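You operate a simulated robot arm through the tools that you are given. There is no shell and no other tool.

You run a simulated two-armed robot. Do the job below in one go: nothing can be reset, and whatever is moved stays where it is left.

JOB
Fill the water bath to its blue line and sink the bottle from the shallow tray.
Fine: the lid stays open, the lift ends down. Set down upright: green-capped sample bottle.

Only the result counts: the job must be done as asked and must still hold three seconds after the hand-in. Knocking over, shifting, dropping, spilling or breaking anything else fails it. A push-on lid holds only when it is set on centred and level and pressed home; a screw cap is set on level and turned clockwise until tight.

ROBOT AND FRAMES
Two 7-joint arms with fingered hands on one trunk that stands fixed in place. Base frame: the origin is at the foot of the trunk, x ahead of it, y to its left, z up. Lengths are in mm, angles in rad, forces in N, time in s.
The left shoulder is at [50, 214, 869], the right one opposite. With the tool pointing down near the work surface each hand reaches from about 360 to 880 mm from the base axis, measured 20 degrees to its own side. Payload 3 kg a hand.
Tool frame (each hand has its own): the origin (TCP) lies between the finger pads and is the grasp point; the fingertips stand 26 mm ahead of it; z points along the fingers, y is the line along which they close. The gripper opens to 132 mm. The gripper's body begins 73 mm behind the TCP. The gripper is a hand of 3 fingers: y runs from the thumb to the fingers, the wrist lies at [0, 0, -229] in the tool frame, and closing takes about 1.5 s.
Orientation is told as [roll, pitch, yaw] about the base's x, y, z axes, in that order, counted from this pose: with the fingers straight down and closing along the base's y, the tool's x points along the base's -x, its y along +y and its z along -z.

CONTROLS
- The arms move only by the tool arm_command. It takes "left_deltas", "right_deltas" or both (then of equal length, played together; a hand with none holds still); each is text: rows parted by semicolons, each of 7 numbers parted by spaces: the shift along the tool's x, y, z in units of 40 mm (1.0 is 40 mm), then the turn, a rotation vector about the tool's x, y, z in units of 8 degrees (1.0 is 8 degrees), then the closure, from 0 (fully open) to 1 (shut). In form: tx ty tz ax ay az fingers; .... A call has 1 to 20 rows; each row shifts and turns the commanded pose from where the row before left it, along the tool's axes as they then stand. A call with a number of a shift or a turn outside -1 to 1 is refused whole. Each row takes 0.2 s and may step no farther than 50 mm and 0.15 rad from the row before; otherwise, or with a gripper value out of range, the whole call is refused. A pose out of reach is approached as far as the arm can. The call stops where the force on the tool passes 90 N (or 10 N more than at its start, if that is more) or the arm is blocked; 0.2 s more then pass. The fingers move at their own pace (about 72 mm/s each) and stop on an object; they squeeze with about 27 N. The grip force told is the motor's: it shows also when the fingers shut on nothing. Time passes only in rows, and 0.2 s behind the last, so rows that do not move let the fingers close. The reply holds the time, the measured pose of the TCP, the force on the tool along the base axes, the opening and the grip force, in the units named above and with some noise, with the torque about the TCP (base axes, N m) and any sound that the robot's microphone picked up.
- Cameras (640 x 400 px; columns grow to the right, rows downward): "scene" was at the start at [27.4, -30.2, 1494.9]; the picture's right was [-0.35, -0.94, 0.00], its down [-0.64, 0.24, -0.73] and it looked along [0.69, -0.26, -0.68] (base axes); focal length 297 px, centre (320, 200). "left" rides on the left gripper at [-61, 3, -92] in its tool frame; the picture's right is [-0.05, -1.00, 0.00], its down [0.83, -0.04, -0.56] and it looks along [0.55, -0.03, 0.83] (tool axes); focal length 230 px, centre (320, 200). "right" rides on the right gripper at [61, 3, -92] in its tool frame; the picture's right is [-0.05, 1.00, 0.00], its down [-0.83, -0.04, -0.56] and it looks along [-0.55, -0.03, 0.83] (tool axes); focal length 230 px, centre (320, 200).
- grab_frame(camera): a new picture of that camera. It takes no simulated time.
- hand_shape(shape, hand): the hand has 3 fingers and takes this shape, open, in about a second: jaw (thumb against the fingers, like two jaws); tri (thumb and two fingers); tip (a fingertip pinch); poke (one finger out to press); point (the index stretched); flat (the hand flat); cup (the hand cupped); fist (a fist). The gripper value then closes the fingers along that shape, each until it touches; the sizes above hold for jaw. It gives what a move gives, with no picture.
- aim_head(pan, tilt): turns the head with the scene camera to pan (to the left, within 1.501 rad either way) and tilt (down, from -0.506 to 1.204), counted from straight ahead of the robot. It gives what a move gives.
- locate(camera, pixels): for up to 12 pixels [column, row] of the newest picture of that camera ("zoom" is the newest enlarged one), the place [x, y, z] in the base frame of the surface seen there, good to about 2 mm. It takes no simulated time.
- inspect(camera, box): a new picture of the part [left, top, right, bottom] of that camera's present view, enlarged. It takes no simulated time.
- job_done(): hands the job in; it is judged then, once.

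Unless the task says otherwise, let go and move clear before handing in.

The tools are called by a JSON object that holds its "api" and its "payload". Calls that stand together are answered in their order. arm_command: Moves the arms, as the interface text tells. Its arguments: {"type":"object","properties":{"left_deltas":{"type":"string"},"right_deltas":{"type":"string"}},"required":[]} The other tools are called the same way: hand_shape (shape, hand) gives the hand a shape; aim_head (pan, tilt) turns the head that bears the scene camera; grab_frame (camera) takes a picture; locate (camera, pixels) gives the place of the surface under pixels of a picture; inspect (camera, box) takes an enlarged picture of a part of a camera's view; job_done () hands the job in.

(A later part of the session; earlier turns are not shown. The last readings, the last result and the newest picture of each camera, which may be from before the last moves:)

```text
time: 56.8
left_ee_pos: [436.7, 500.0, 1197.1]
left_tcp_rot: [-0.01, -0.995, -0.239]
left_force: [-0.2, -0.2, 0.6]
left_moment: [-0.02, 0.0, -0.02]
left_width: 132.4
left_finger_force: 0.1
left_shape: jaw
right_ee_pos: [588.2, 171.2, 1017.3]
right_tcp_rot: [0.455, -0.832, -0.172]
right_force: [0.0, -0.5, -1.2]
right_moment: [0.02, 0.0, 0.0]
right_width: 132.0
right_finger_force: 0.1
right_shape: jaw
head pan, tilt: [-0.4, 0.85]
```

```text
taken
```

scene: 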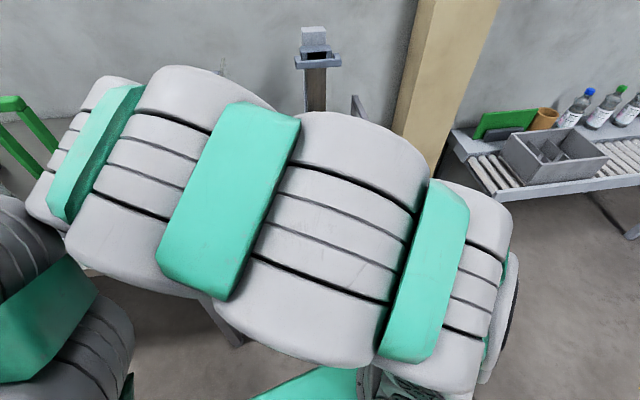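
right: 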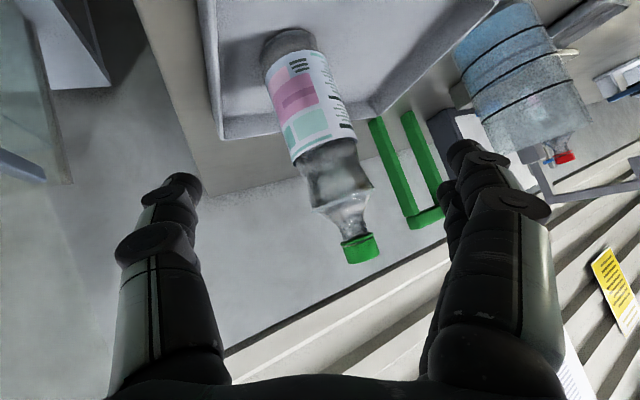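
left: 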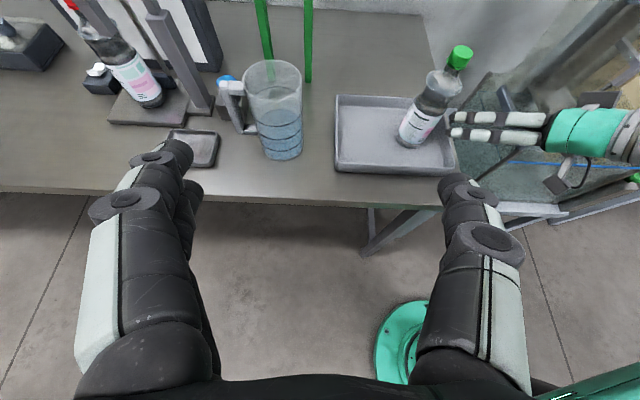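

The hand and bottle are unharmed. I'll pull the left arm further out to the left and back so the right arm has room.

{"api": "arm_command", "payload": {"left_deltas": "0 0.8 -0.5 0 0 0 0;0 0.8 -0.5 0 0 0 0;0 0.8 -0.5 0 0 0 0;0 0.8 -0.5 0 0 0 0;0 0.8 -0.5 0 0 0 0;0 0 0 0 0 0 0"}}

{"api": "grab_frame", "payload": {"camera": "scene"}}

{"api": "grab_frame", "payload": {"camera": "left"}}

```text
time: 58.1
left_ee_pos: [394.2, 676.6, 1250.2]
left_tcp_rot: [-0.009, -0.996, -0.237]
left_force: [0.3, -0.2, 0.7]
left_moment: [0.0, -0.02, 0.01]
left_width: 132.0
left_finger_force: 0.1
left_shape: jaw
right_ee_pos: [588.3, 171.0, 1017.8]
right_tcp_rot: [0.454, -0.832, -0.171]
right_force: [0.4, 0.3, 0.0]
right_moment: [0.0, 0.0, 0.0]
right_width: 132.1
right_finger_force: 0.0
right_shape: jaw
head pan, tilt: [-0.4, 0.85]
```

```text
taken
```

scene: 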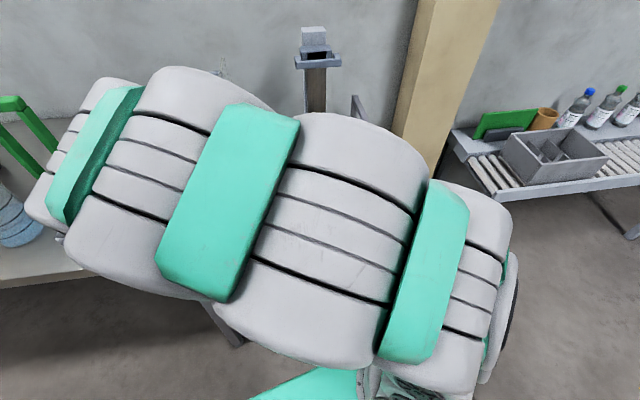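

```text
taken
```

left: 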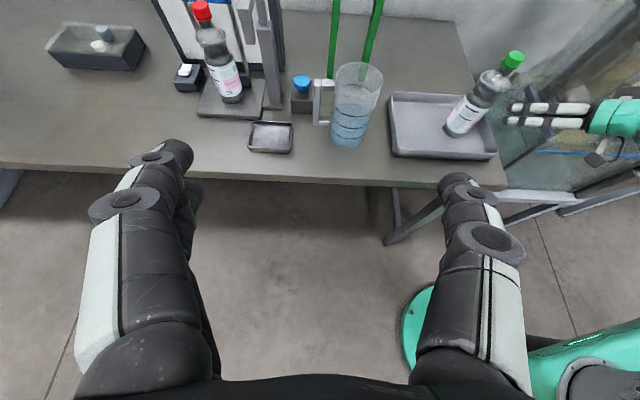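

The left arm is well clear. I'll untwist the right hand (about −22° round its own axis) so the closing line is level for the upright bottle.

{"api": "arm_command", "payload": {"right_deltas": "0 0 0 0 0 -0.907 0;0 0 0 0 0 -0.907 0;0 0 0 0 0 -0.907 0;0 0 0 0 0 0 0"}}

{"api": "grab_frame", "payload": {"camera": "right"}}

{"api": "grab_frame", "payload": {"camera": "scene"}}

```text
time: 59.1
left_ee_pos: [394.0, 675.6, 1250.2]
left_tcp_rot: [-0.01, -0.996, -0.24]
left_force: [-0.5, 0.1, -0.1]
left_moment: [0.0, -0.01, 0.0]
left_width: 131.7
left_finger_force: 0.1
left_shape: jaw
right_ee_pos: [587.7, 170.5, 1017.1]
right_tcp_rot: [-0.001, -0.918, 0.414]
right_force: [-0.1, 0.8, -0.2]
right_moment: [0.01, -0.01, -0.01]
right_width: 132.0
right_finger_force: 0.0
right_shape: jaw
head pan, tilt: [-0.4, 0.85]
```

```text
taken
```

right: 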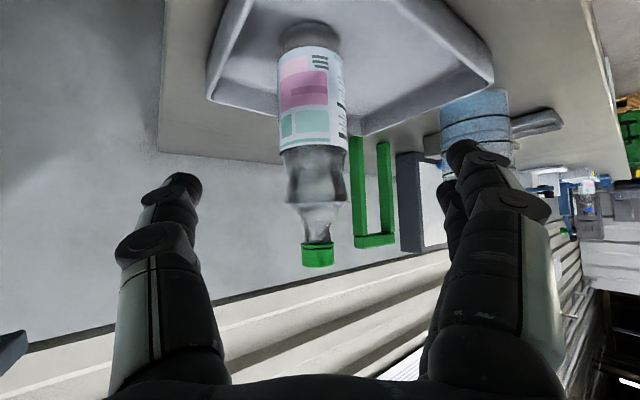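

```text
taken
```

scene: 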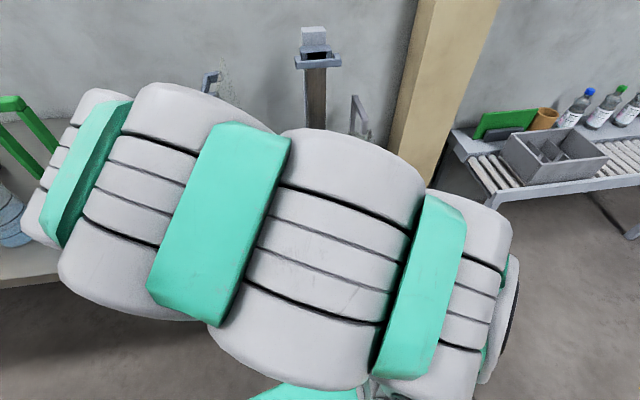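

The hand is level (roll 0, pitch −0.918) and the bottle stands centred at column ~315. Moving in on the bottle slowly.

{"api": "locate", "payload": {"camera": "right", "pixels": [[312, 110], [290, 110], [338, 110], [312, 165], [318, 255], [300, 220]]}}

{"api": "arm_command", "payload": {"right_deltas": "-0.065 -0.045 0.795 0 0 0 0;-0.065 -0.045 0.795 0 0 0 0;-0.065 -0.045 0.795 0 0 0 0;0 0 0 0 0 0 0"}}

{"api": "grab_frame", "payload": {"camera": "right"}}

{"api": "grab_frame", "payload": {"camera": "left"}}

```text
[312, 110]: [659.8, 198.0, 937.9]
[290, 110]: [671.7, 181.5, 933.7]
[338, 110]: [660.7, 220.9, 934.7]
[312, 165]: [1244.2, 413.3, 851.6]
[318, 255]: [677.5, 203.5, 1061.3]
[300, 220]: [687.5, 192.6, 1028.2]
```

```text
time: 60.1
left_ee_pos: [393.2, 676.0, 1251.0]
left_tcp_rot: [-0.009, -0.997, -0.241]
left_force: [-1.3, 0.0, -0.6]
left_moment: [0.01, -0.01, -0.01]
left_width: 132.3
left_finger_force: 0.0
left_shape: jaw
right_ee_pos: [665.6, 200.3, 964.8]
right_tcp_rot: [0.001, -0.92, 0.411]
right_force: [-0.4, 0.2, 0.0]
right_moment: [-0.02, -0.01, -0.03]
right_width: 131.8
right_finger_force: 0.0
right_shape: jaw
head pan, tilt: [-0.4, 0.85]
```

```text
taken
```

right: 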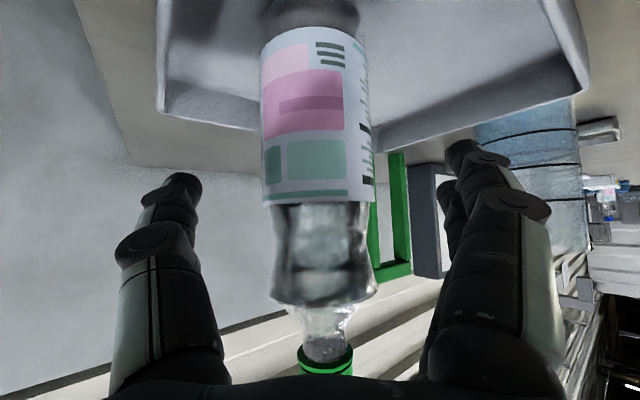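

```text
taken
```

left: 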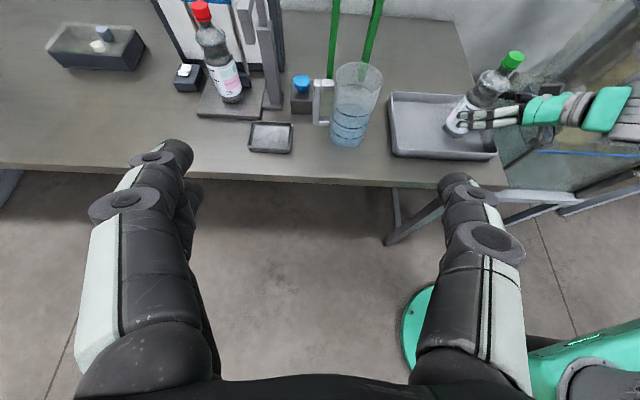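

The bottle is centred between the fingers. Closing the last 28 mm and gripping.

{"api": "arm_command", "payload": {"right_deltas": "0 -0.035 0.35 0 0 0 0;0 -0.035 0.35 0 0 0 0;0 0 0 0 0 0 0"}}

{"api": "arm_command", "payload": {"right_deltas": "0 0 0 0 0 0 0.3;0 0 0 0 0 0 0.4;0 0 0 0 0 0 0.5;0 0 0 0 0 0 0.6;0 0 0 0 0 0 0.8;0 0 0 0 0 0 1;0 0 0 0 0 0 1;0 0 0 0 0 0 1"}}

{"api": "grab_frame", "payload": {"camera": "right"}}

{"api": "inspect", "payload": {"camera": "left", "box": [380, 30, 580, 170]}}

```text
time: 61.0
left_ee_pos: [394.4, 675.4, 1248.9]
left_tcp_rot: [-0.007, -0.997, -0.238]
left_force: [0.0, 0.5, -0.2]
left_moment: [0.0, 0.05, 0.01]
left_width: 132.0
left_finger_force: 0.1
left_shape: jaw
right_ee_pos: [685.7, 205.3, 948.5]
right_tcp_rot: [0.001, -0.919, 0.41]
right_force: [0.3, 0.5, -0.4]
right_moment: [0.01, 0.0, -0.01]
right_width: 132.0
right_finger_force: 0.0
right_shape: jaw
head pan, tilt: [-0.4, 0.85]
```

```text
time: 62.8
left_ee_pos: [393.1, 674.9, 1250.5]
left_tcp_rot: [-0.005, -0.996, -0.24]
left_force: [1.0, 1.1, -0.5]
left_moment: [0.01, -0.03, 0.03]
left_width: 132.0
left_finger_force: 0.0
left_shape: jaw
right_ee_pos: [686.4, 205.7, 949.0]
right_tcp_rot: [0.0, -0.92, 0.411]
right_force: [1.8, 0.0, -0.1]
right_moment: [0.01, 0.01, 0.01]
right_width: 55.3
right_finger_force: 27.0
right_shape: jaw
head pan, tilt: [-0.4, 0.85]
```

```text
taken
```

right: 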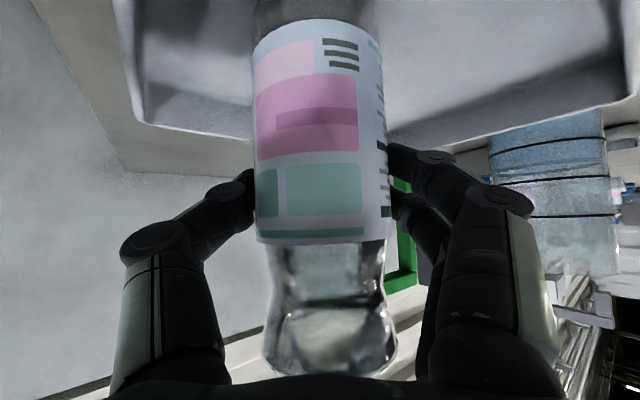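

```text
2.86 times, centred on (480, 100) of left
```

zoom: 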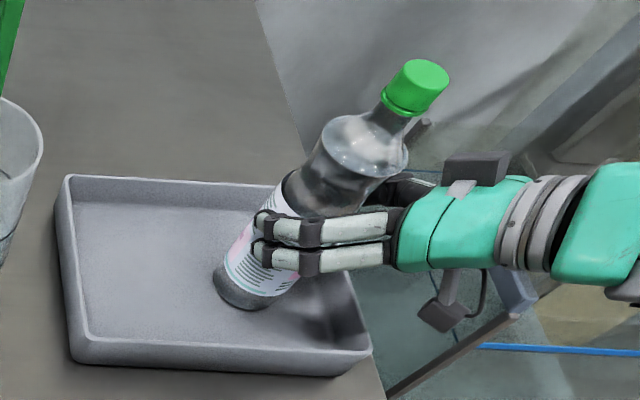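

Firm grip (27 N at the 66 mm body). Lifting straight up 70 mm.

{"api": "arm_command", "payload": {"right_deltas": "-0.35 0 -0.267 0 0 0 1;-0.35 0 -0.267 0 0 0 1;-0.35 0 -0.267 0 0 0 1;-0.35 0 -0.267 0 0 0 1;0 0 0 0 0 0 1"}}

{"api": "inspect", "payload": {"camera": "left", "box": [380, 10, 580, 170]}}

{"api": "grab_frame", "payload": {"camera": "right"}}

```text
time: 64.0
left_ee_pos: [393.5, 675.5, 1250.3]
left_tcp_rot: [-0.009, -0.996, -0.239]
left_force: [0.5, -0.5, 0.5]
left_moment: [0.01, -0.01, 0.0]
left_width: 132.1
left_finger_force: 0.2
left_shape: jaw
right_ee_pos: [686.0, 205.0, 1018.6]
right_tcp_rot: [0.0, -0.92, 0.412]
right_force: [0.0, 0.3, -4.7]
right_moment: [0.0, 0.04, 0.01]
right_width: 55.0
right_finger_force: 26.8
right_shape: jaw
head pan, tilt: [-0.4, 0.85]
```

```text
2.50 times, centred on (480, 90) of left
```

zoom: 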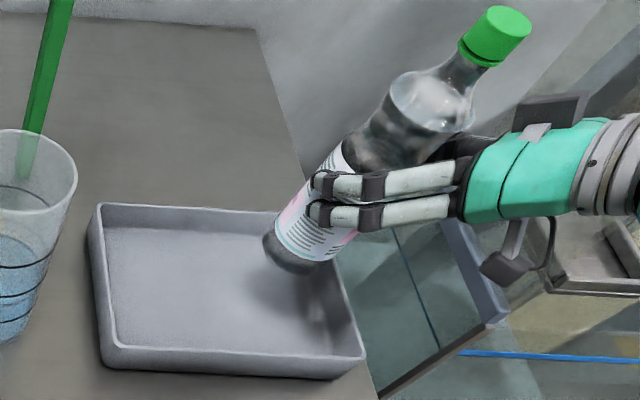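

```text
taken
```

right: 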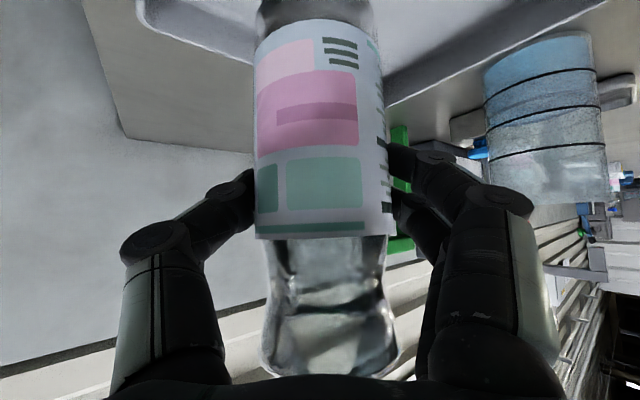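

The bottle hangs steady (about 4.7 N). I'll back it away from the tray along the path by which the hand came, rising to z ≈ 1130.

{"api": "arm_command", "payload": {"right_deltas": "0.194 -0.08 -0.907 0 0 0 1;0.194 -0.08 -0.907 0 0 0 1;0.194 -0.08 -0.907 0 0 0 1;0.194 -0.08 -0.907 0 0 0 1;0.194 -0.08 -0.907 0 0 0 1;0.194 -0.08 -0.907 0 0 0 1;0.194 -0.08 -0.907 0 0 0 1;0 0 0 0 0 0 1"}}

{"api": "grab_frame", "payload": {"camera": "scene"}}

{"api": "grab_frame", "payload": {"camera": "left"}}

```text
time: 65.8
left_ee_pos: [393.9, 675.6, 1250.6]
left_tcp_rot: [-0.007, -0.997, -0.239]
left_force: [0.0, 0.5, 0.2]
left_moment: [-0.01, 0.02, 0.0]
left_width: 131.8
left_finger_force: 0.1
left_shape: jaw
right_ee_pos: [480.1, 90.2, 1129.2]
right_tcp_rot: [0.0, -0.921, 0.411]
right_force: [0.4, 0.4, -5.6]
right_moment: [-0.02, 0.05, -0.01]
right_width: 54.6
right_finger_force: 26.7
right_shape: jaw
head pan, tilt: [-0.4, 0.85]
```

```text
taken
```

scene: 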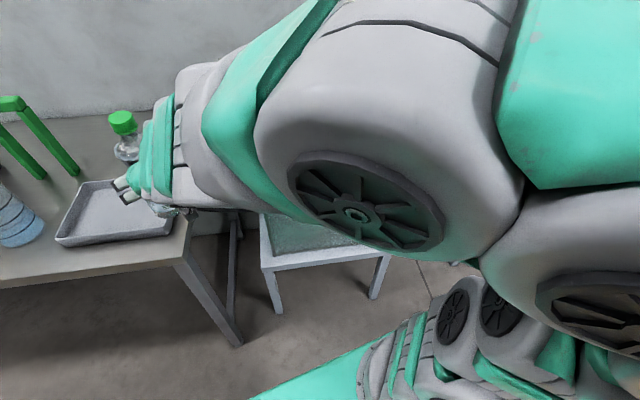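

```text
taken
```

left: 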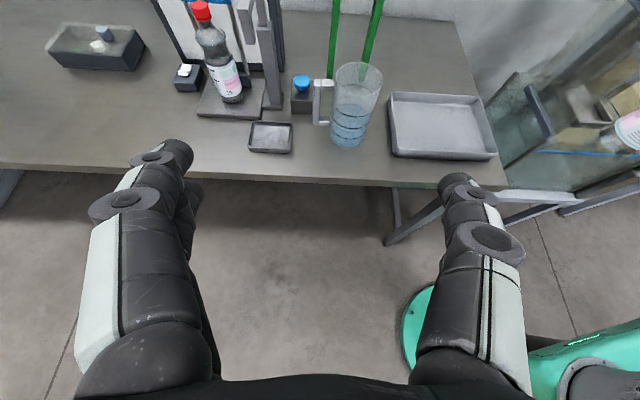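

Clear of the tray. Now swinging right in front of the bath while turning the yaw to −0.25.

{"api": "arm_command", "payload": {"right_deltas": "0.185 -0.848 -0.324 0.3756 0 0.287 1;0.15 -0.87 -0.278 0.3756 0 0.287 1;0.114 -0.89 -0.231 0.3756 0 0.287 1;0.079 -0.905 -0.185 0.3756 0 0.287 1;0.042 -0.915 -0.138 0.3756 0 0.287 1;0.006 -0.922 -0.09 0.3756 0 0.287 1;-0.032 -0.925 -0.04 0.3756 0 0.287 1;-0.069 -0.924 0.008 0.3756 0 0.287 1;-0.107 -0.919 0.057 0.3756 0 0.287 1;-0.143 -0.909 0.105 0.3756 0 0.287 1;0 0 0 0 0 0 1"}}

{"api": "grab_frame", "payload": {"camera": "scene"}}

{"api": "grab_frame", "payload": {"camera": "right"}}

```text
time: 68.2
left_ee_pos: [393.6, 675.8, 1250.6]
left_tcp_rot: [-0.006, -0.997, -0.239]
left_force: [0.6, 0.1, 0.2]
left_moment: [-0.02, -0.01, -0.01]
left_width: 131.9
left_finger_force: 0.0
left_shape: jaw
right_ee_pos: [479.6, -280.7, 1148.7]
right_tcp_rot: [0.004, -0.92, -0.251]
right_force: [0.2, -0.7, -4.9]
right_moment: [0.01, -0.02, 0.0]
right_width: 54.4
right_finger_force: 26.8
right_shape: jaw
head pan, tilt: [-0.4, 0.85]
```

```text
taken
```

scene: 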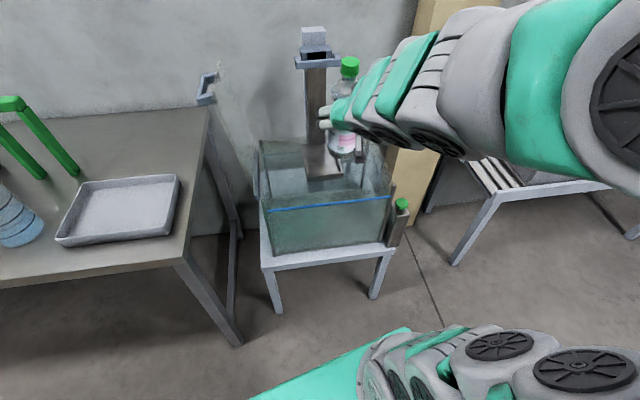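

```text
taken
```

right: 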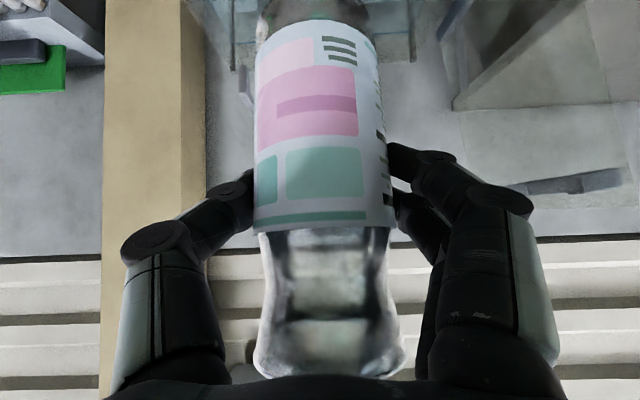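

The bottle is held level in front of the bath. Moving forward to hover over the platform with the base about 60 mm above it.

{"api": "arm_command", "payload": {"right_deltas": "-0.014 0.016 0.929 0 0 0 1;-0.014 0.016 0.929 0 0 0 1;-0.014 0.016 0.929 0 0 0 1;-0.014 0.016 0.929 0 0 0 1;-0.014 0.016 0.929 0 0 0 1;-0.014 0.016 0.929 0 0 0 1;-0.014 0.016 0.929 0 0 0 1;-0.014 0.016 0.929 0 0 0 1;-0.014 0.016 0.929 0 0 0 1;0 0 0 0 0 0 1"}}

{"api": "grab_frame", "payload": {"camera": "scene"}}

{"api": "grab_frame", "payload": {"camera": "right"}}

{"api": "inspect", "payload": {"camera": "scene", "box": [250, 60, 410, 200]}}

```text
time: 70.3
left_ee_pos: [392.9, 674.7, 1250.7]
left_tcp_rot: [-0.008, -0.998, -0.239]
left_force: [0.0, -0.8, 0.4]
left_moment: [-0.02, 0.04, -0.03]
left_width: 132.2
left_finger_force: 0.1
left_shape: jaw
right_ee_pos: [743.6, -340.1, 949.7]
right_tcp_rot: [0.005, -0.92, -0.253]
right_force: [-0.2, 0.3, -5.3]
right_moment: [0.0, 0.04, 0.0]
right_width: 53.9
right_finger_force: 27.5
right_shape: jaw
head pan, tilt: [-0.4, 0.85]
```

```text
taken
```

scene: 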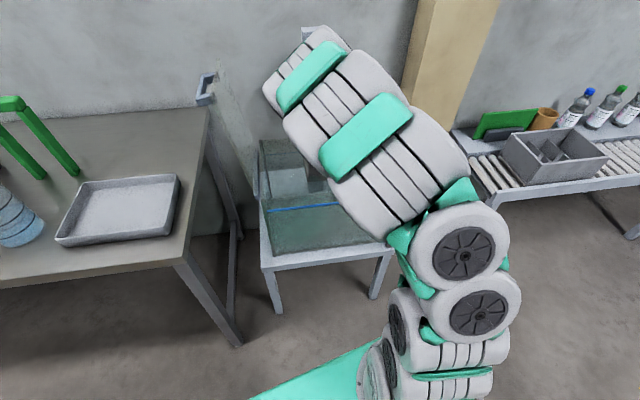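

```text
taken
```

right: 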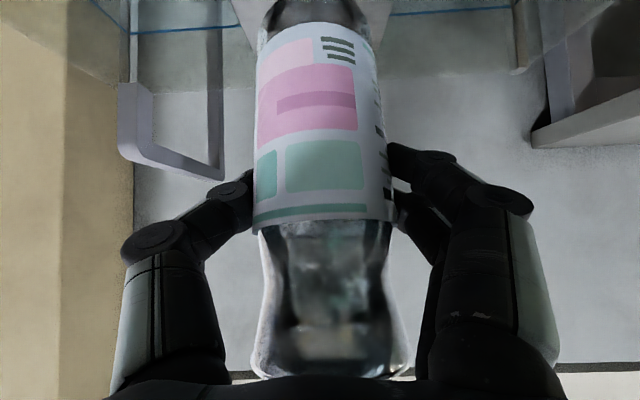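

```text
2.86 times, centred on (330, 130) of scene
```

zoom: 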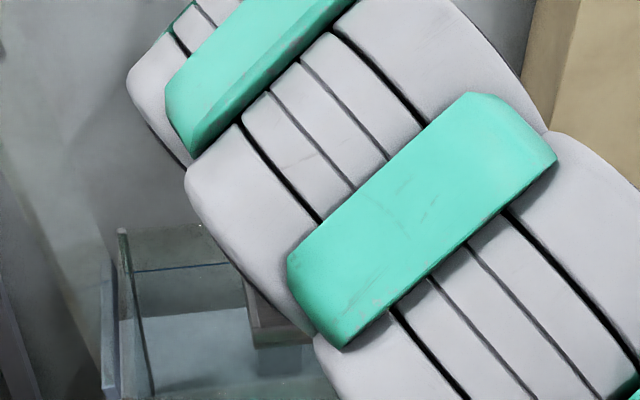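

The TCP is over the platform centre (743,-340). Lowering 54 mm, then creeping until contact.

{"api": "arm_command", "payload": {"right_deltas": "0.357 -0.03 0.273 0 0 0 1;0.357 -0.03 0.273 0 0 0 1;0.357 0 0.273 0 0 0 1;0 0 0 0 0 0 1"}}

{"api": "grab_frame", "payload": {"camera": "right"}}

{"api": "inspect", "payload": {"camera": "right", "box": [200, 0, 440, 110]}}

```text
time: 71.3
left_ee_pos: [393.5, 675.0, 1251.4]
left_tcp_rot: [-0.007, -0.997, -0.24]
left_force: [0.0, 0.4, -0.1]
left_moment: [0.0, 0.02, -0.02]
left_width: 131.9
left_finger_force: 0.1
left_shape: jaw
right_ee_pos: [742.7, -343.1, 896.8]
right_tcp_rot: [0.003, -0.921, -0.251]
right_force: [0.2, 0.7, -5.6]
right_moment: [-0.01, -0.02, 0.01]
right_width: 53.9
right_finger_force: 26.9
right_shape: jaw
head pan, tilt: [-0.4, 0.85]
```

```text
taken
```

right: 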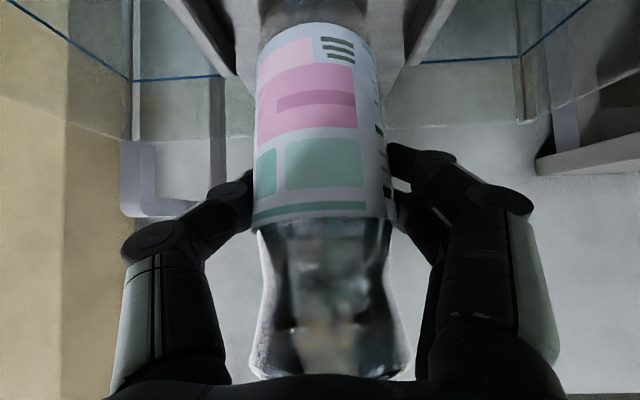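

```text
2.67 times, centred on (320, 55) of right
```

zoom: 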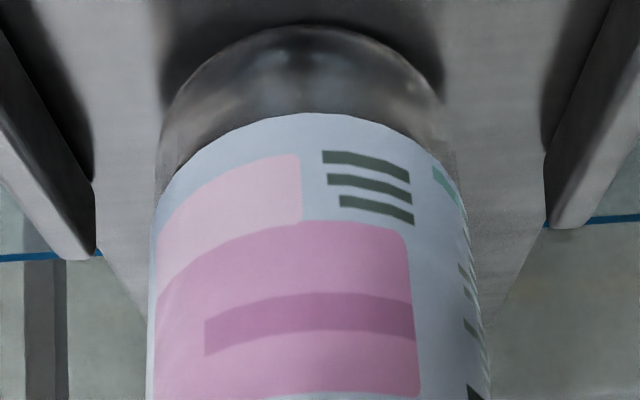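

The bottle is well centred between the platform's side lips. Lowering in 2 mm steps until the load lifts off.

{"api": "arm_command", "payload": {"right_deltas": "0.05 0 0.038 0 0 0 1;0.05 0 0.038 0 0 0 1;0.04 0 0.03 0 0 0 1;0 0 0 0 0 0 1"}}

```text
time: 72.3
left_ee_pos: [394.0, 675.9, 1250.5]
left_tcp_rot: [-0.006, -0.998, -0.239]
left_force: [0.0, 0.1, 0.4]
left_moment: [-0.01, -0.02, 0.01]
left_width: 132.1
left_finger_force: 0.1
left_shape: jaw
right_ee_pos: [741.5, -342.9, 889.3]
right_tcp_rot: [0.004, -0.919, -0.252]
right_force: [1.6, -0.6, 0.0]
right_moment: [-0.01, -0.05, -0.02]
right_width: 53.8
right_finger_force: 27.1
right_shape: jaw
head pan, tilt: [-0.4, 0.85]
```

The load is now carried by the platform (force 0 N at z 889). Opening the fingers gently.

{"api": "arm_command", "payload": {"right_deltas": "0 0 0 0 0 0 0.55;0 0 0 0 0 0 0.5;0 0 0 0 0 0 0.4;0 0 0 0 0 0 0.3;0 0 0 0 0 0 0.2;0 0 0 0 0 0 0.1;0 0 0 0 0 0 0.1"}}

{"api": "grab_frame", "payload": {"camera": "right"}}

```text
time: 74.0
left_ee_pos: [394.1, 674.4, 1249.7]
left_tcp_rot: [-0.01, -0.998, -0.24]
left_force: [-0.2, 0.1, 0.3]
left_moment: [0.02, 0.03, -0.01]
left_width: 131.9
left_finger_force: 0.2
left_shape: jaw
right_ee_pos: [741.9, -342.5, 890.1]
right_tcp_rot: [0.004, -0.92, -0.251]
right_force: [0.0, 0.5, 0.2]
right_moment: [-0.03, -0.02, 0.01]
right_width: 118.6
right_finger_force: 0.1
right_shape: jaw
head pan, tilt: [-0.4, 0.85]
```

```text
taken
```

right: 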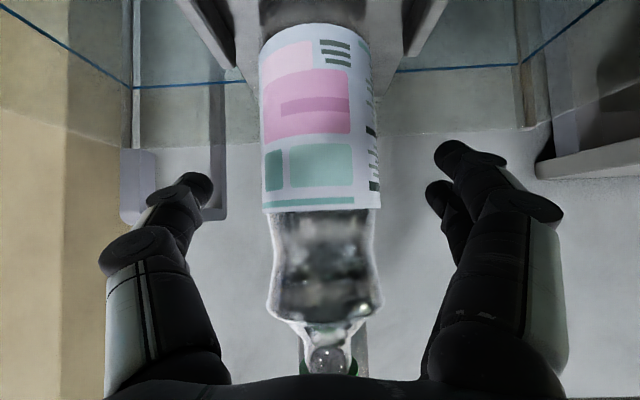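

The bottle stands free. Backing out along the approach line.

{"api": "arm_command", "payload": {"right_deltas": "0 0 -0.5 0 0 0 0.1;0 0 -0.9 0 0 0 0;0 0 -1 0 0 0 0;0 0 -1 0 0 0 0;0 0 -1 0 0 0 0;0 0 -1 0 0 0 0;0 0 0 0 0 0 0"}}

{"api": "grab_frame", "payload": {"camera": "right"}}

{"api": "grab_frame", "payload": {"camera": "scene"}}

```text
time: 75.5
left_ee_pos: [393.8, 674.6, 1250.3]
left_tcp_rot: [-0.008, -0.996, -0.24]
left_force: [-0.2, 0.1, 0.4]
left_moment: [-0.02, 0.02, 0.02]
left_width: 132.0
left_finger_force: 0.1
left_shape: jaw
right_ee_pos: [611.8, -312.2, 996.3]
right_tcp_rot: [-0.001, -0.933, -0.249]
right_force: [1.3, 0.0, 0.1]
right_moment: [0.01, 0.0, 0.02]
right_width: 131.9
right_finger_force: 0.0
right_shape: jaw
right hand out of reach, approached as far as the arm can: row 5, 6
head pan, tilt: [-0.4, 0.85]
```

```text
taken
```

right: 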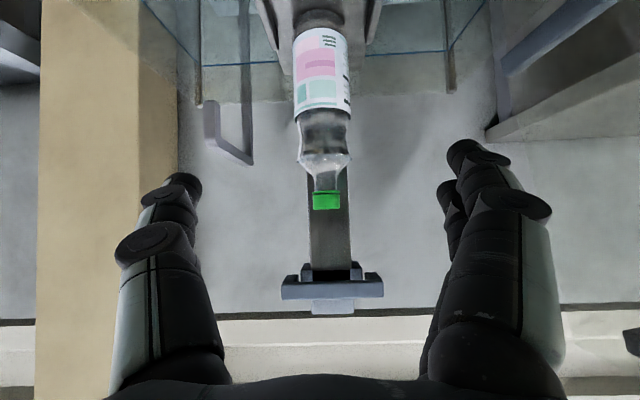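

```text
taken
```

scene: 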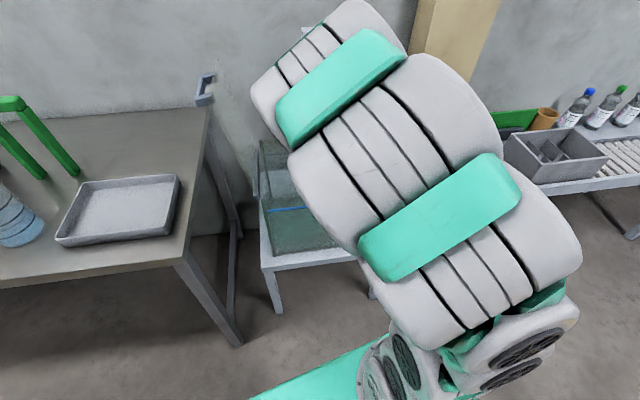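

The bottle stands upright on the platform (right camera 320,110). The lift's crossbar is at (332,290); I'll measure it and the mast.

{"api": "inspect", "payload": {"camera": "right", "box": [260, 180, 410, 320]}}

{"api": "locate", "payload": {"camera": "zoom", "pixels": [[110, 305], [310, 312], [510, 295], [150, 270], [480, 262], [220, 230], [400, 230], [310, 255], [310, 360], [250, 330], [305, 180], [300, 130]]}}

```text
2.86 times, centred on (335, 250) of right
```

zoom: 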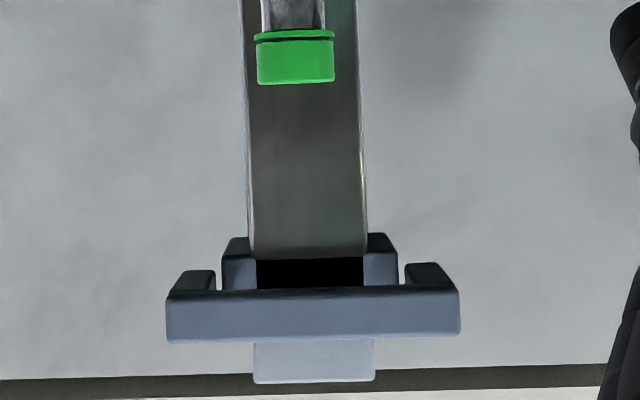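

```text
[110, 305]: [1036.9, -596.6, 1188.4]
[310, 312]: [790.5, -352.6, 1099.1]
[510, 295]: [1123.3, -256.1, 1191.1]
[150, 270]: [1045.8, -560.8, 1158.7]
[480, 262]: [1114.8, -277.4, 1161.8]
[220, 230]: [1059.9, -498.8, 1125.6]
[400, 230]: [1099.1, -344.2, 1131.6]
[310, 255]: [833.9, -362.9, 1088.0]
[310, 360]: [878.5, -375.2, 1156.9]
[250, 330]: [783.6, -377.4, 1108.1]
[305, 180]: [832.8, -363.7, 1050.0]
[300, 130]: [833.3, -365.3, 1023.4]
```

The crossbar's front face is at (790,-353), z ≈ 1095–1120, about 140 mm wide, well above the bottle cap (z ≈ 1013). I'll close the fingers, rise, and come over the bar to push it down with the fingertips.

{"api": "arm_command", "payload": {"right_deltas": "-0.795 0 -0.607 0 0 0 0.5;-0.795 0 -0.607 0 0 0 1;-0.795 0 -0.607 0 0 0 1;-0.795 0 -0.607 0 0 0 1;-0.4 0 -0.3 0 0 0 1;0 0 0 0 0 0 1;0 0 0 0 0 0 1"}}

{"api": "grab_frame", "payload": {"camera": "right"}}

{"api": "grab_frame", "payload": {"camera": "scene"}}

```text
time: 77.2
left_ee_pos: [393.5, 676.2, 1251.2]
left_tcp_rot: [-0.009, -0.998, -0.237]
left_force: [-0.9, -0.6, 0.1]
left_moment: [0.02, -0.01, 0.0]
left_width: 132.5
left_finger_force: 0.0
left_shape: jaw
right_ee_pos: [612.1, -312.8, 1176.6]
right_tcp_rot: [0.004, -0.917, -0.251]
right_force: [-0.2, 0.0, -0.4]
right_moment: [-0.02, -0.01, -0.02]
right_width: 0.1
right_finger_force: 27.4
right_shape: jaw
head pan, tilt: [-0.4, 0.85]
```

```text
taken
```

right: 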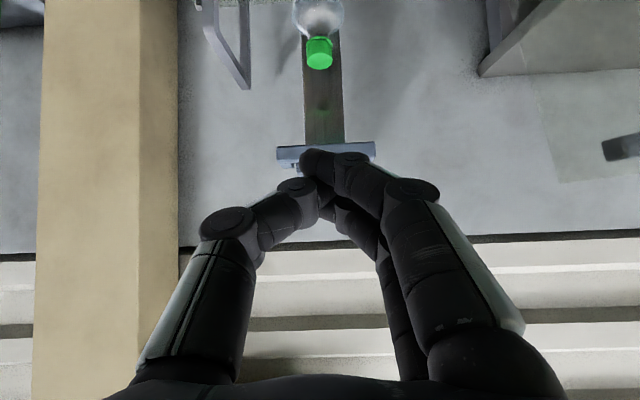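

```text
taken
```

scene: 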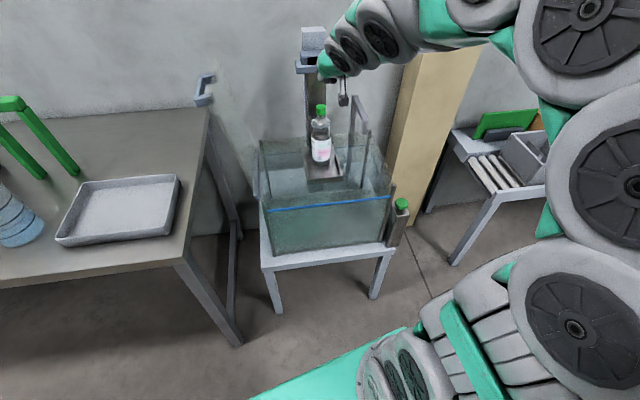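

The bottle stands upright on the platform (320,140) and the closed fingers line up with the bar. Moving forward over the crossbar.

{"api": "arm_command", "payload": {"right_deltas": "-0.451 0.026 0.719 0 0 0 1;-0.451 0.026 0.719 0 0 0 1;-0.451 0.026 0.719 0 0 0 1;-0.451 0.026 0.719 0 0 0 1;-0.451 0.026 0.719 0 0 0 1;0 0 0 0 0 0 1"}}

{"api": "grab_frame", "payload": {"camera": "right"}}

{"api": "inspect", "payload": {"camera": "scene", "box": [260, 0, 420, 140]}}

```text
time: 78.5
left_ee_pos: [392.9, 675.6, 1250.6]
left_tcp_rot: [-0.008, -0.997, -0.239]
left_force: [0.9, 0.9, -0.8]
left_moment: [0.01, -0.02, -0.02]
left_width: 132.2
left_finger_force: 0.1
left_shape: jaw
right_ee_pos: [778.3, -348.5, 1160.6]
right_tcp_rot: [0.004, -0.92, -0.251]
right_force: [0.8, 0.2, -0.8]
right_moment: [-0.03, 0.0, -0.02]
right_width: 0.2
right_finger_force: 26.5
right_shape: jaw
head pan, tilt: [-0.4, 0.85]
```

```text
taken
```

right: 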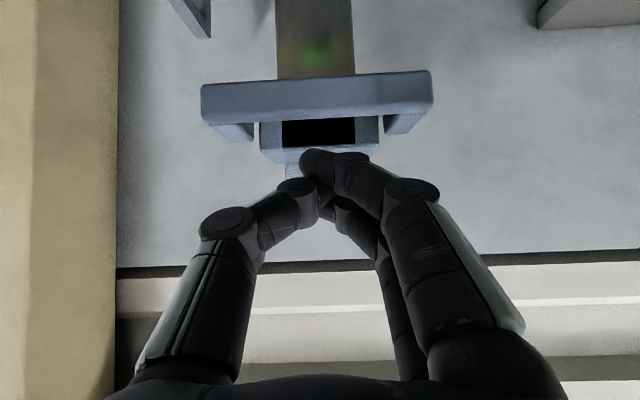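

```text
2.86 times, centred on (340, 70) of scene
```

zoom: 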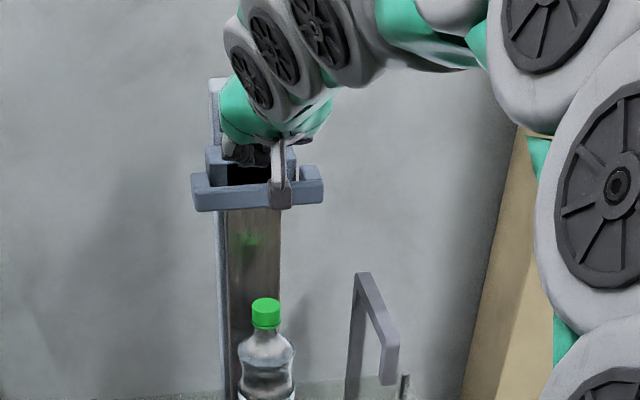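

From above, the bar lies at rows 75–115, the pocket behind it. I'll measure exactly where the fingertips should land.

{"api": "locate", "payload": {"camera": "right", "pixels": [[316, 80], [316, 95], [316, 108], [316, 130], [220, 95], [420, 95], [240, 130], [400, 120], [270, 145], [290, 153], [316, 70], [300, 170]]}}

```text
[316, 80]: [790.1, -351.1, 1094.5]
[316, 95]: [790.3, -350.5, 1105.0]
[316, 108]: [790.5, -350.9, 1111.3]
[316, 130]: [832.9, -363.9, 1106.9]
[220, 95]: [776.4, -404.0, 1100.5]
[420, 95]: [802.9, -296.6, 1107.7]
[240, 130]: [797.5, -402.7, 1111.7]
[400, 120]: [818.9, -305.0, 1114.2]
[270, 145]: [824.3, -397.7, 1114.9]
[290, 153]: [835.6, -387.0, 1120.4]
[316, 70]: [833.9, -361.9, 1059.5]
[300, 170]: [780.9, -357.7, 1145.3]
```

The bar's front face is x ≈ 790 and its top about z 1114; the tips at (798,-353,1145) are over its middle. Descending to contact.

{"api": "arm_command", "payload": {"right_deltas": "0.25 0 0.19 0 0 0 1;0.25 0 0.19 0 0 0 1;0.1 0 0.076 0 0 0 1;0.1 0 0.076 0 0 0 1;0 0 0 0 0 0 1"}}

{"api": "grab_frame", "payload": {"camera": "right"}}

{"api": "inspect", "payload": {"camera": "scene", "box": [260, 0, 420, 140]}}

```text
time: 79.8
left_ee_pos: [393.6, 675.5, 1251.8]
left_tcp_rot: [-0.007, -0.996, -0.237]
left_force: [0.0, -0.7, -0.1]
left_moment: [0.03, 0.0, 0.01]
left_width: 132.0
left_finger_force: 0.1
left_shape: jaw
right_ee_pos: [777.3, -350.1, 1124.8]
right_tcp_rot: [0.006, -0.92, -0.251]
right_force: [-1.9, 0.3, 0.6]
right_moment: [0.02, 0.0, 0.04]
right_width: 0.1
right_finger_force: 27.1
right_shape: jaw
head pan, tilt: [-0.4, 0.85]
```

```text
taken
```

right: 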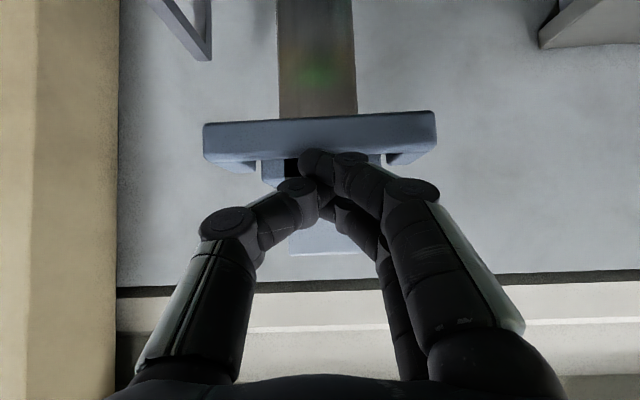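

```text
2.86 times, centred on (340, 70) of scene
```

zoom: 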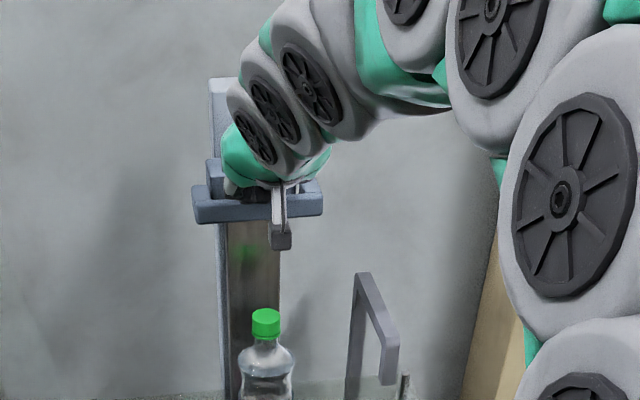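

The bar has moved down with almost no force (bottle cap dropped from row 310 to 320). I'll push on gently.

{"api": "arm_command", "payload": {"right_deltas": "0.2 0 0.152 0 0 0 1;0.3 0 0.228 0 0 0 1;0.3 0 0.228 0 0 0 1;0.3 0 0.228 0 0 0 1;0 0 0 0 0 0 1"}}

{"api": "grab_frame", "payload": {"camera": "scene"}}

{"api": "grab_frame", "payload": {"camera": "right"}}

```text
time: 81.0
left_ee_pos: [394.0, 674.6, 1250.7]
left_tcp_rot: [-0.01, -0.998, -0.238]
left_force: [0.1, -1.0, -0.2]
left_moment: [0.01, 0.02, -0.01]
left_width: 132.2
left_finger_force: 0.0
left_shape: jaw
right_ee_pos: [777.7, -348.3, 1070.2]
right_tcp_rot: [0.004, -0.92, -0.25]
right_force: [-1.4, -0.3, 0.2]
right_moment: [0.01, 0.03, 0.01]
right_width: 0.0
right_finger_force: 26.9
right_shape: jaw
head pan, tilt: [-0.4, 0.85]
```

```text
taken
```

scene: 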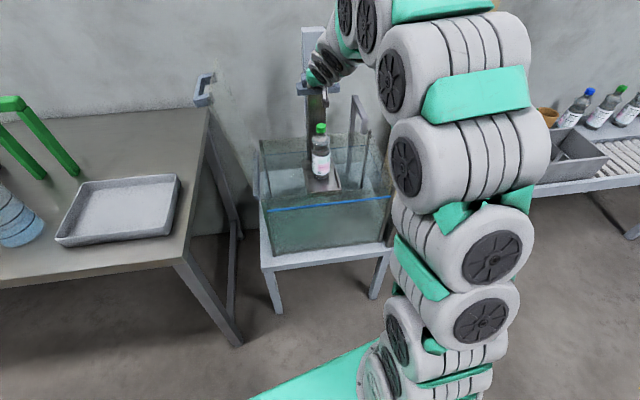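

```text
taken
```

right: 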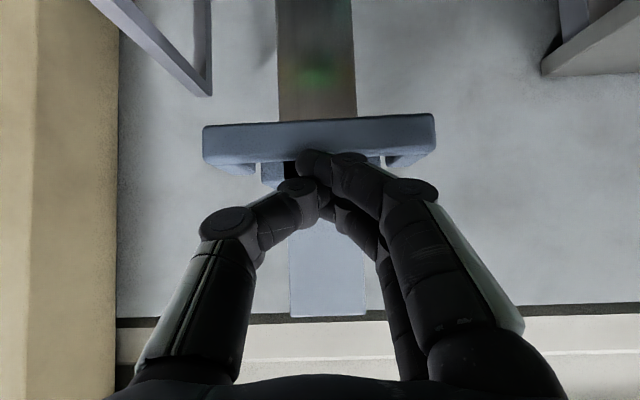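

The lift follows the hand smoothly with the bottle upright. Continuing down another ~190 mm.

{"api": "arm_command", "payload": {"right_deltas": "0.4 0 0.305 0 0 0 1;0.4 0 0.305 0 0 0 1;0.4 0 0.305 0 0 0 1;0.4 0 0.305 0 0 0 1;0.4 0 0.305 0 0 0 1;0 0 0 0 0 0 1"}}

{"api": "inspect", "payload": {"camera": "scene", "box": [240, 20, 420, 260]}}

{"api": "arm_command", "payload": {"right_deltas": "0.4 0 0.305 0 0 0 1;0.4 0 0.305 0 0 0 1;0.4 0 0.305 0 0 0 1;0 0 0 0 0 0 1"}}

{"api": "inspect", "payload": {"camera": "scene", "box": [240, 20, 420, 260]}}

{"api": "grab_frame", "payload": {"camera": "right"}}

```text
time: 82.3
left_ee_pos: [393.6, 675.8, 1250.7]
left_tcp_rot: [-0.008, -0.997, -0.239]
left_force: [0.2, 0.2, 0.4]
left_moment: [0.02, 0.01, -0.01]
left_width: 132.2
left_finger_force: 0.0
left_shape: jaw
right_ee_pos: [777.9, -347.5, 970.0]
right_tcp_rot: [0.003, -0.921, -0.253]
right_force: [-2.2, 1.0, 0.6]
right_moment: [0.03, 0.07, -0.01]
right_width: 0.0
right_finger_force: 26.8
right_shape: jaw
head pan, tilt: [-0.4, 0.85]
```

```text
1.67 times, centred on (330, 140) of scene
```

zoom: 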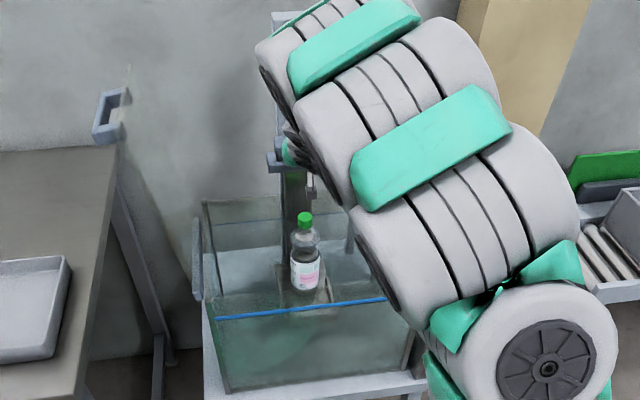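

```text
time: 83.3
left_ee_pos: [394.1, 675.8, 1249.8]
left_tcp_rot: [-0.01, -0.996, -0.238]
left_force: [-0.6, 0.5, -0.3]
left_moment: [0.01, 0.0, 0.03]
left_width: 132.0
left_finger_force: 0.1
left_shape: jaw
right_ee_pos: [778.4, -347.9, 908.5]
right_tcp_rot: [0.006, -0.918, -0.25]
right_force: [-2.5, -0.7, 0.9]
right_moment: [0.02, 0.01, -0.01]
right_width: 0.0
right_finger_force: 27.4
right_shape: jaw
head pan, tilt: [-0.4, 0.85]
```

```text
1.67 times, centred on (330, 140) of scene
```

zoom: 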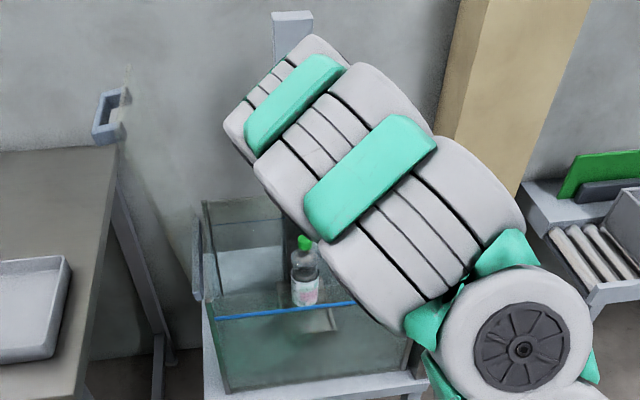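

```text
taken
```

right: 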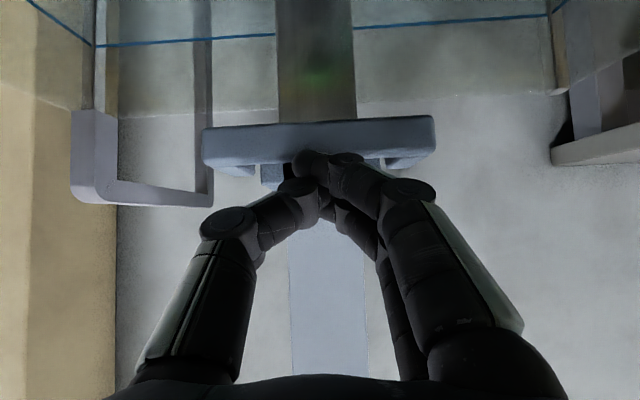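

The bottle's still upright as it goes down. Continuing in smaller steps to the bottom stop.

{"api": "arm_command", "payload": {"right_deltas": "0.25 0 0.19 0 0 0 1;0.25 0 0.19 0 0 0 1;0.25 0 0.19 0 0 0 1;0.15 0 0.115 0 0 0 1;0 0 0 0 0 0 1"}}

{"api": "arm_command", "payload": {"right_deltas": "0.1 0 0.076 0 0 0 1;0.1 0 0.076 0 0 0 1;0.1 0 0.076 0 0 0 1;0 0 0 0 0 0 1"}}

{"api": "inspect", "payload": {"camera": "scene", "box": [240, 20, 420, 260]}}

{"api": "grab_frame", "payload": {"camera": "right"}}

```text
time: 84.5
left_ee_pos: [393.4, 675.1, 1250.5]
left_tcp_rot: [-0.009, -0.998, -0.237]
left_force: [0.9, 0.1, -0.9]
left_moment: [0.0, 0.01, -0.02]
left_width: 132.0
left_finger_force: 0.1
left_shape: jaw
right_ee_pos: [781.6, -347.2, 872.6]
right_tcp_rot: [0.017, -0.936, -0.264]
right_force: [-9.1, 0.8, 16.7]
right_moment: [-0.09, -0.04, -0.21]
right_width: 0.0
right_finger_force: 27.1
right_shape: jaw
head pan, tilt: [-0.4, 0.85]
stopped in row 5 (right hand): the force on the tool passed its limit at 94 N (the readings are from after the stop); the commanded pose is now the measured one
```

```text
time: 85.1
left_ee_pos: [391.1, 675.3, 1250.5]
left_tcp_rot: [-0.01, -0.995, -0.238]
left_force: [-1.3, 0.4, -0.5]
left_moment: [0.0, 0.0, 0.01]
left_width: 131.9
left_finger_force: 0.1
left_shape: jaw
right_ee_pos: [784.9, -347.8, 872.9]
right_tcp_rot: [0.029, -0.949, -0.274]
right_force: [-19.7, 1.4, 23.9]
right_moment: [-0.06, 0.05, -0.44]
right_width: 0.2
right_finger_force: 27.3
right_shape: jaw
head pan, tilt: [-0.4, 0.85]
stopped in row 2 (right hand): the force on the tool passed its limit at 98 N (the readings are from after the stop); the commanded pose is now the measured one
```

```text
1.67 times, centred on (330, 140) of scene
```

zoom: 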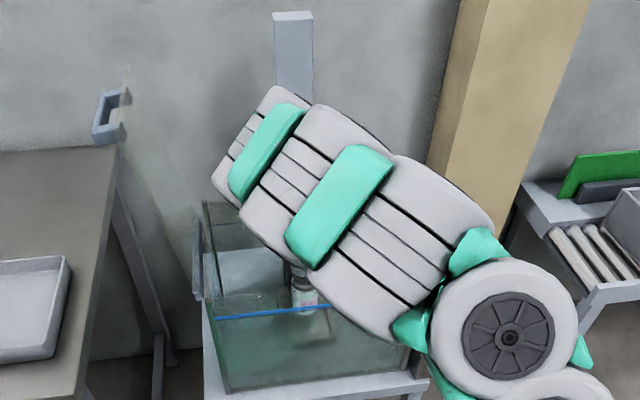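

```text
taken
```

right: 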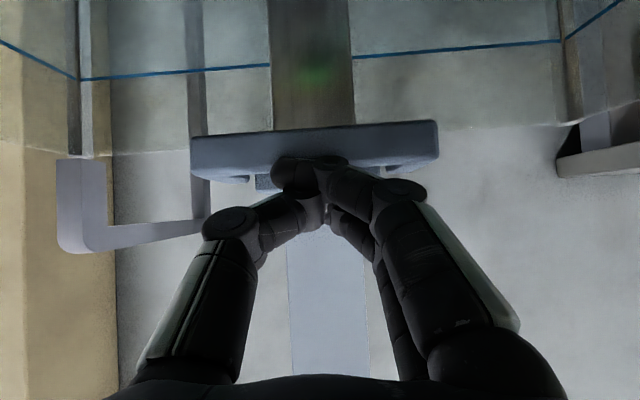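

The lift has met its bottom stop (force limit at TCP z ≈ 872). I'll lift the hand off and look whether the lift stays down.

{"api": "arm_command", "payload": {"right_deltas": "-0.2 0 -0.152 0 0 0 1;-0.4 0 -0.305 0 0 0 1;-0.795 0 -0.607 0 0 0 1;-0.795 0 -0.607 0 0 0 1;-0.795 0 -0.607 0 0 0 1;0.3 0 -0.9 0 0 0 1;0.3 0 -0.9 0 0 0 1;0.3 0 -0.9 0 0 0 1;0 0 0 0 0 0 1"}}

{"api": "grab_frame", "payload": {"camera": "right"}}

{"api": "grab_frame", "payload": {"camera": "scene"}}

```text
time: 87.1
left_ee_pos: [393.5, 675.9, 1249.2]
left_tcp_rot: [-0.009, -0.995, -0.239]
left_force: [-0.9, -0.3, 0.0]
left_moment: [-0.03, -0.02, -0.02]
left_width: 132.1
left_finger_force: 0.1
left_shape: jaw
right_ee_pos: [673.6, -322.9, 1054.2]
right_tcp_rot: [0.028, -0.945, -0.273]
right_force: [0.1, 0.4, -0.4]
right_moment: [0.02, 0.03, 0.01]
right_width: 0.2
right_finger_force: 26.8
right_shape: jaw
head pan, tilt: [-0.4, 0.85]
```

```text
taken
```

right: 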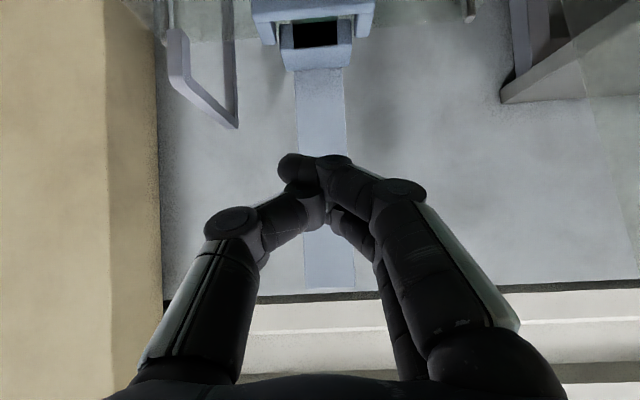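

```text
taken
```

scene: 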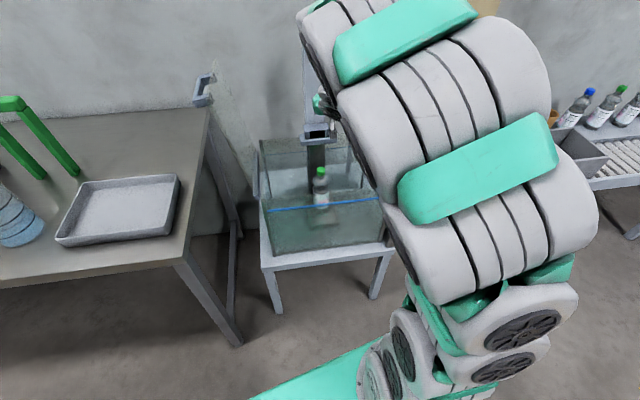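

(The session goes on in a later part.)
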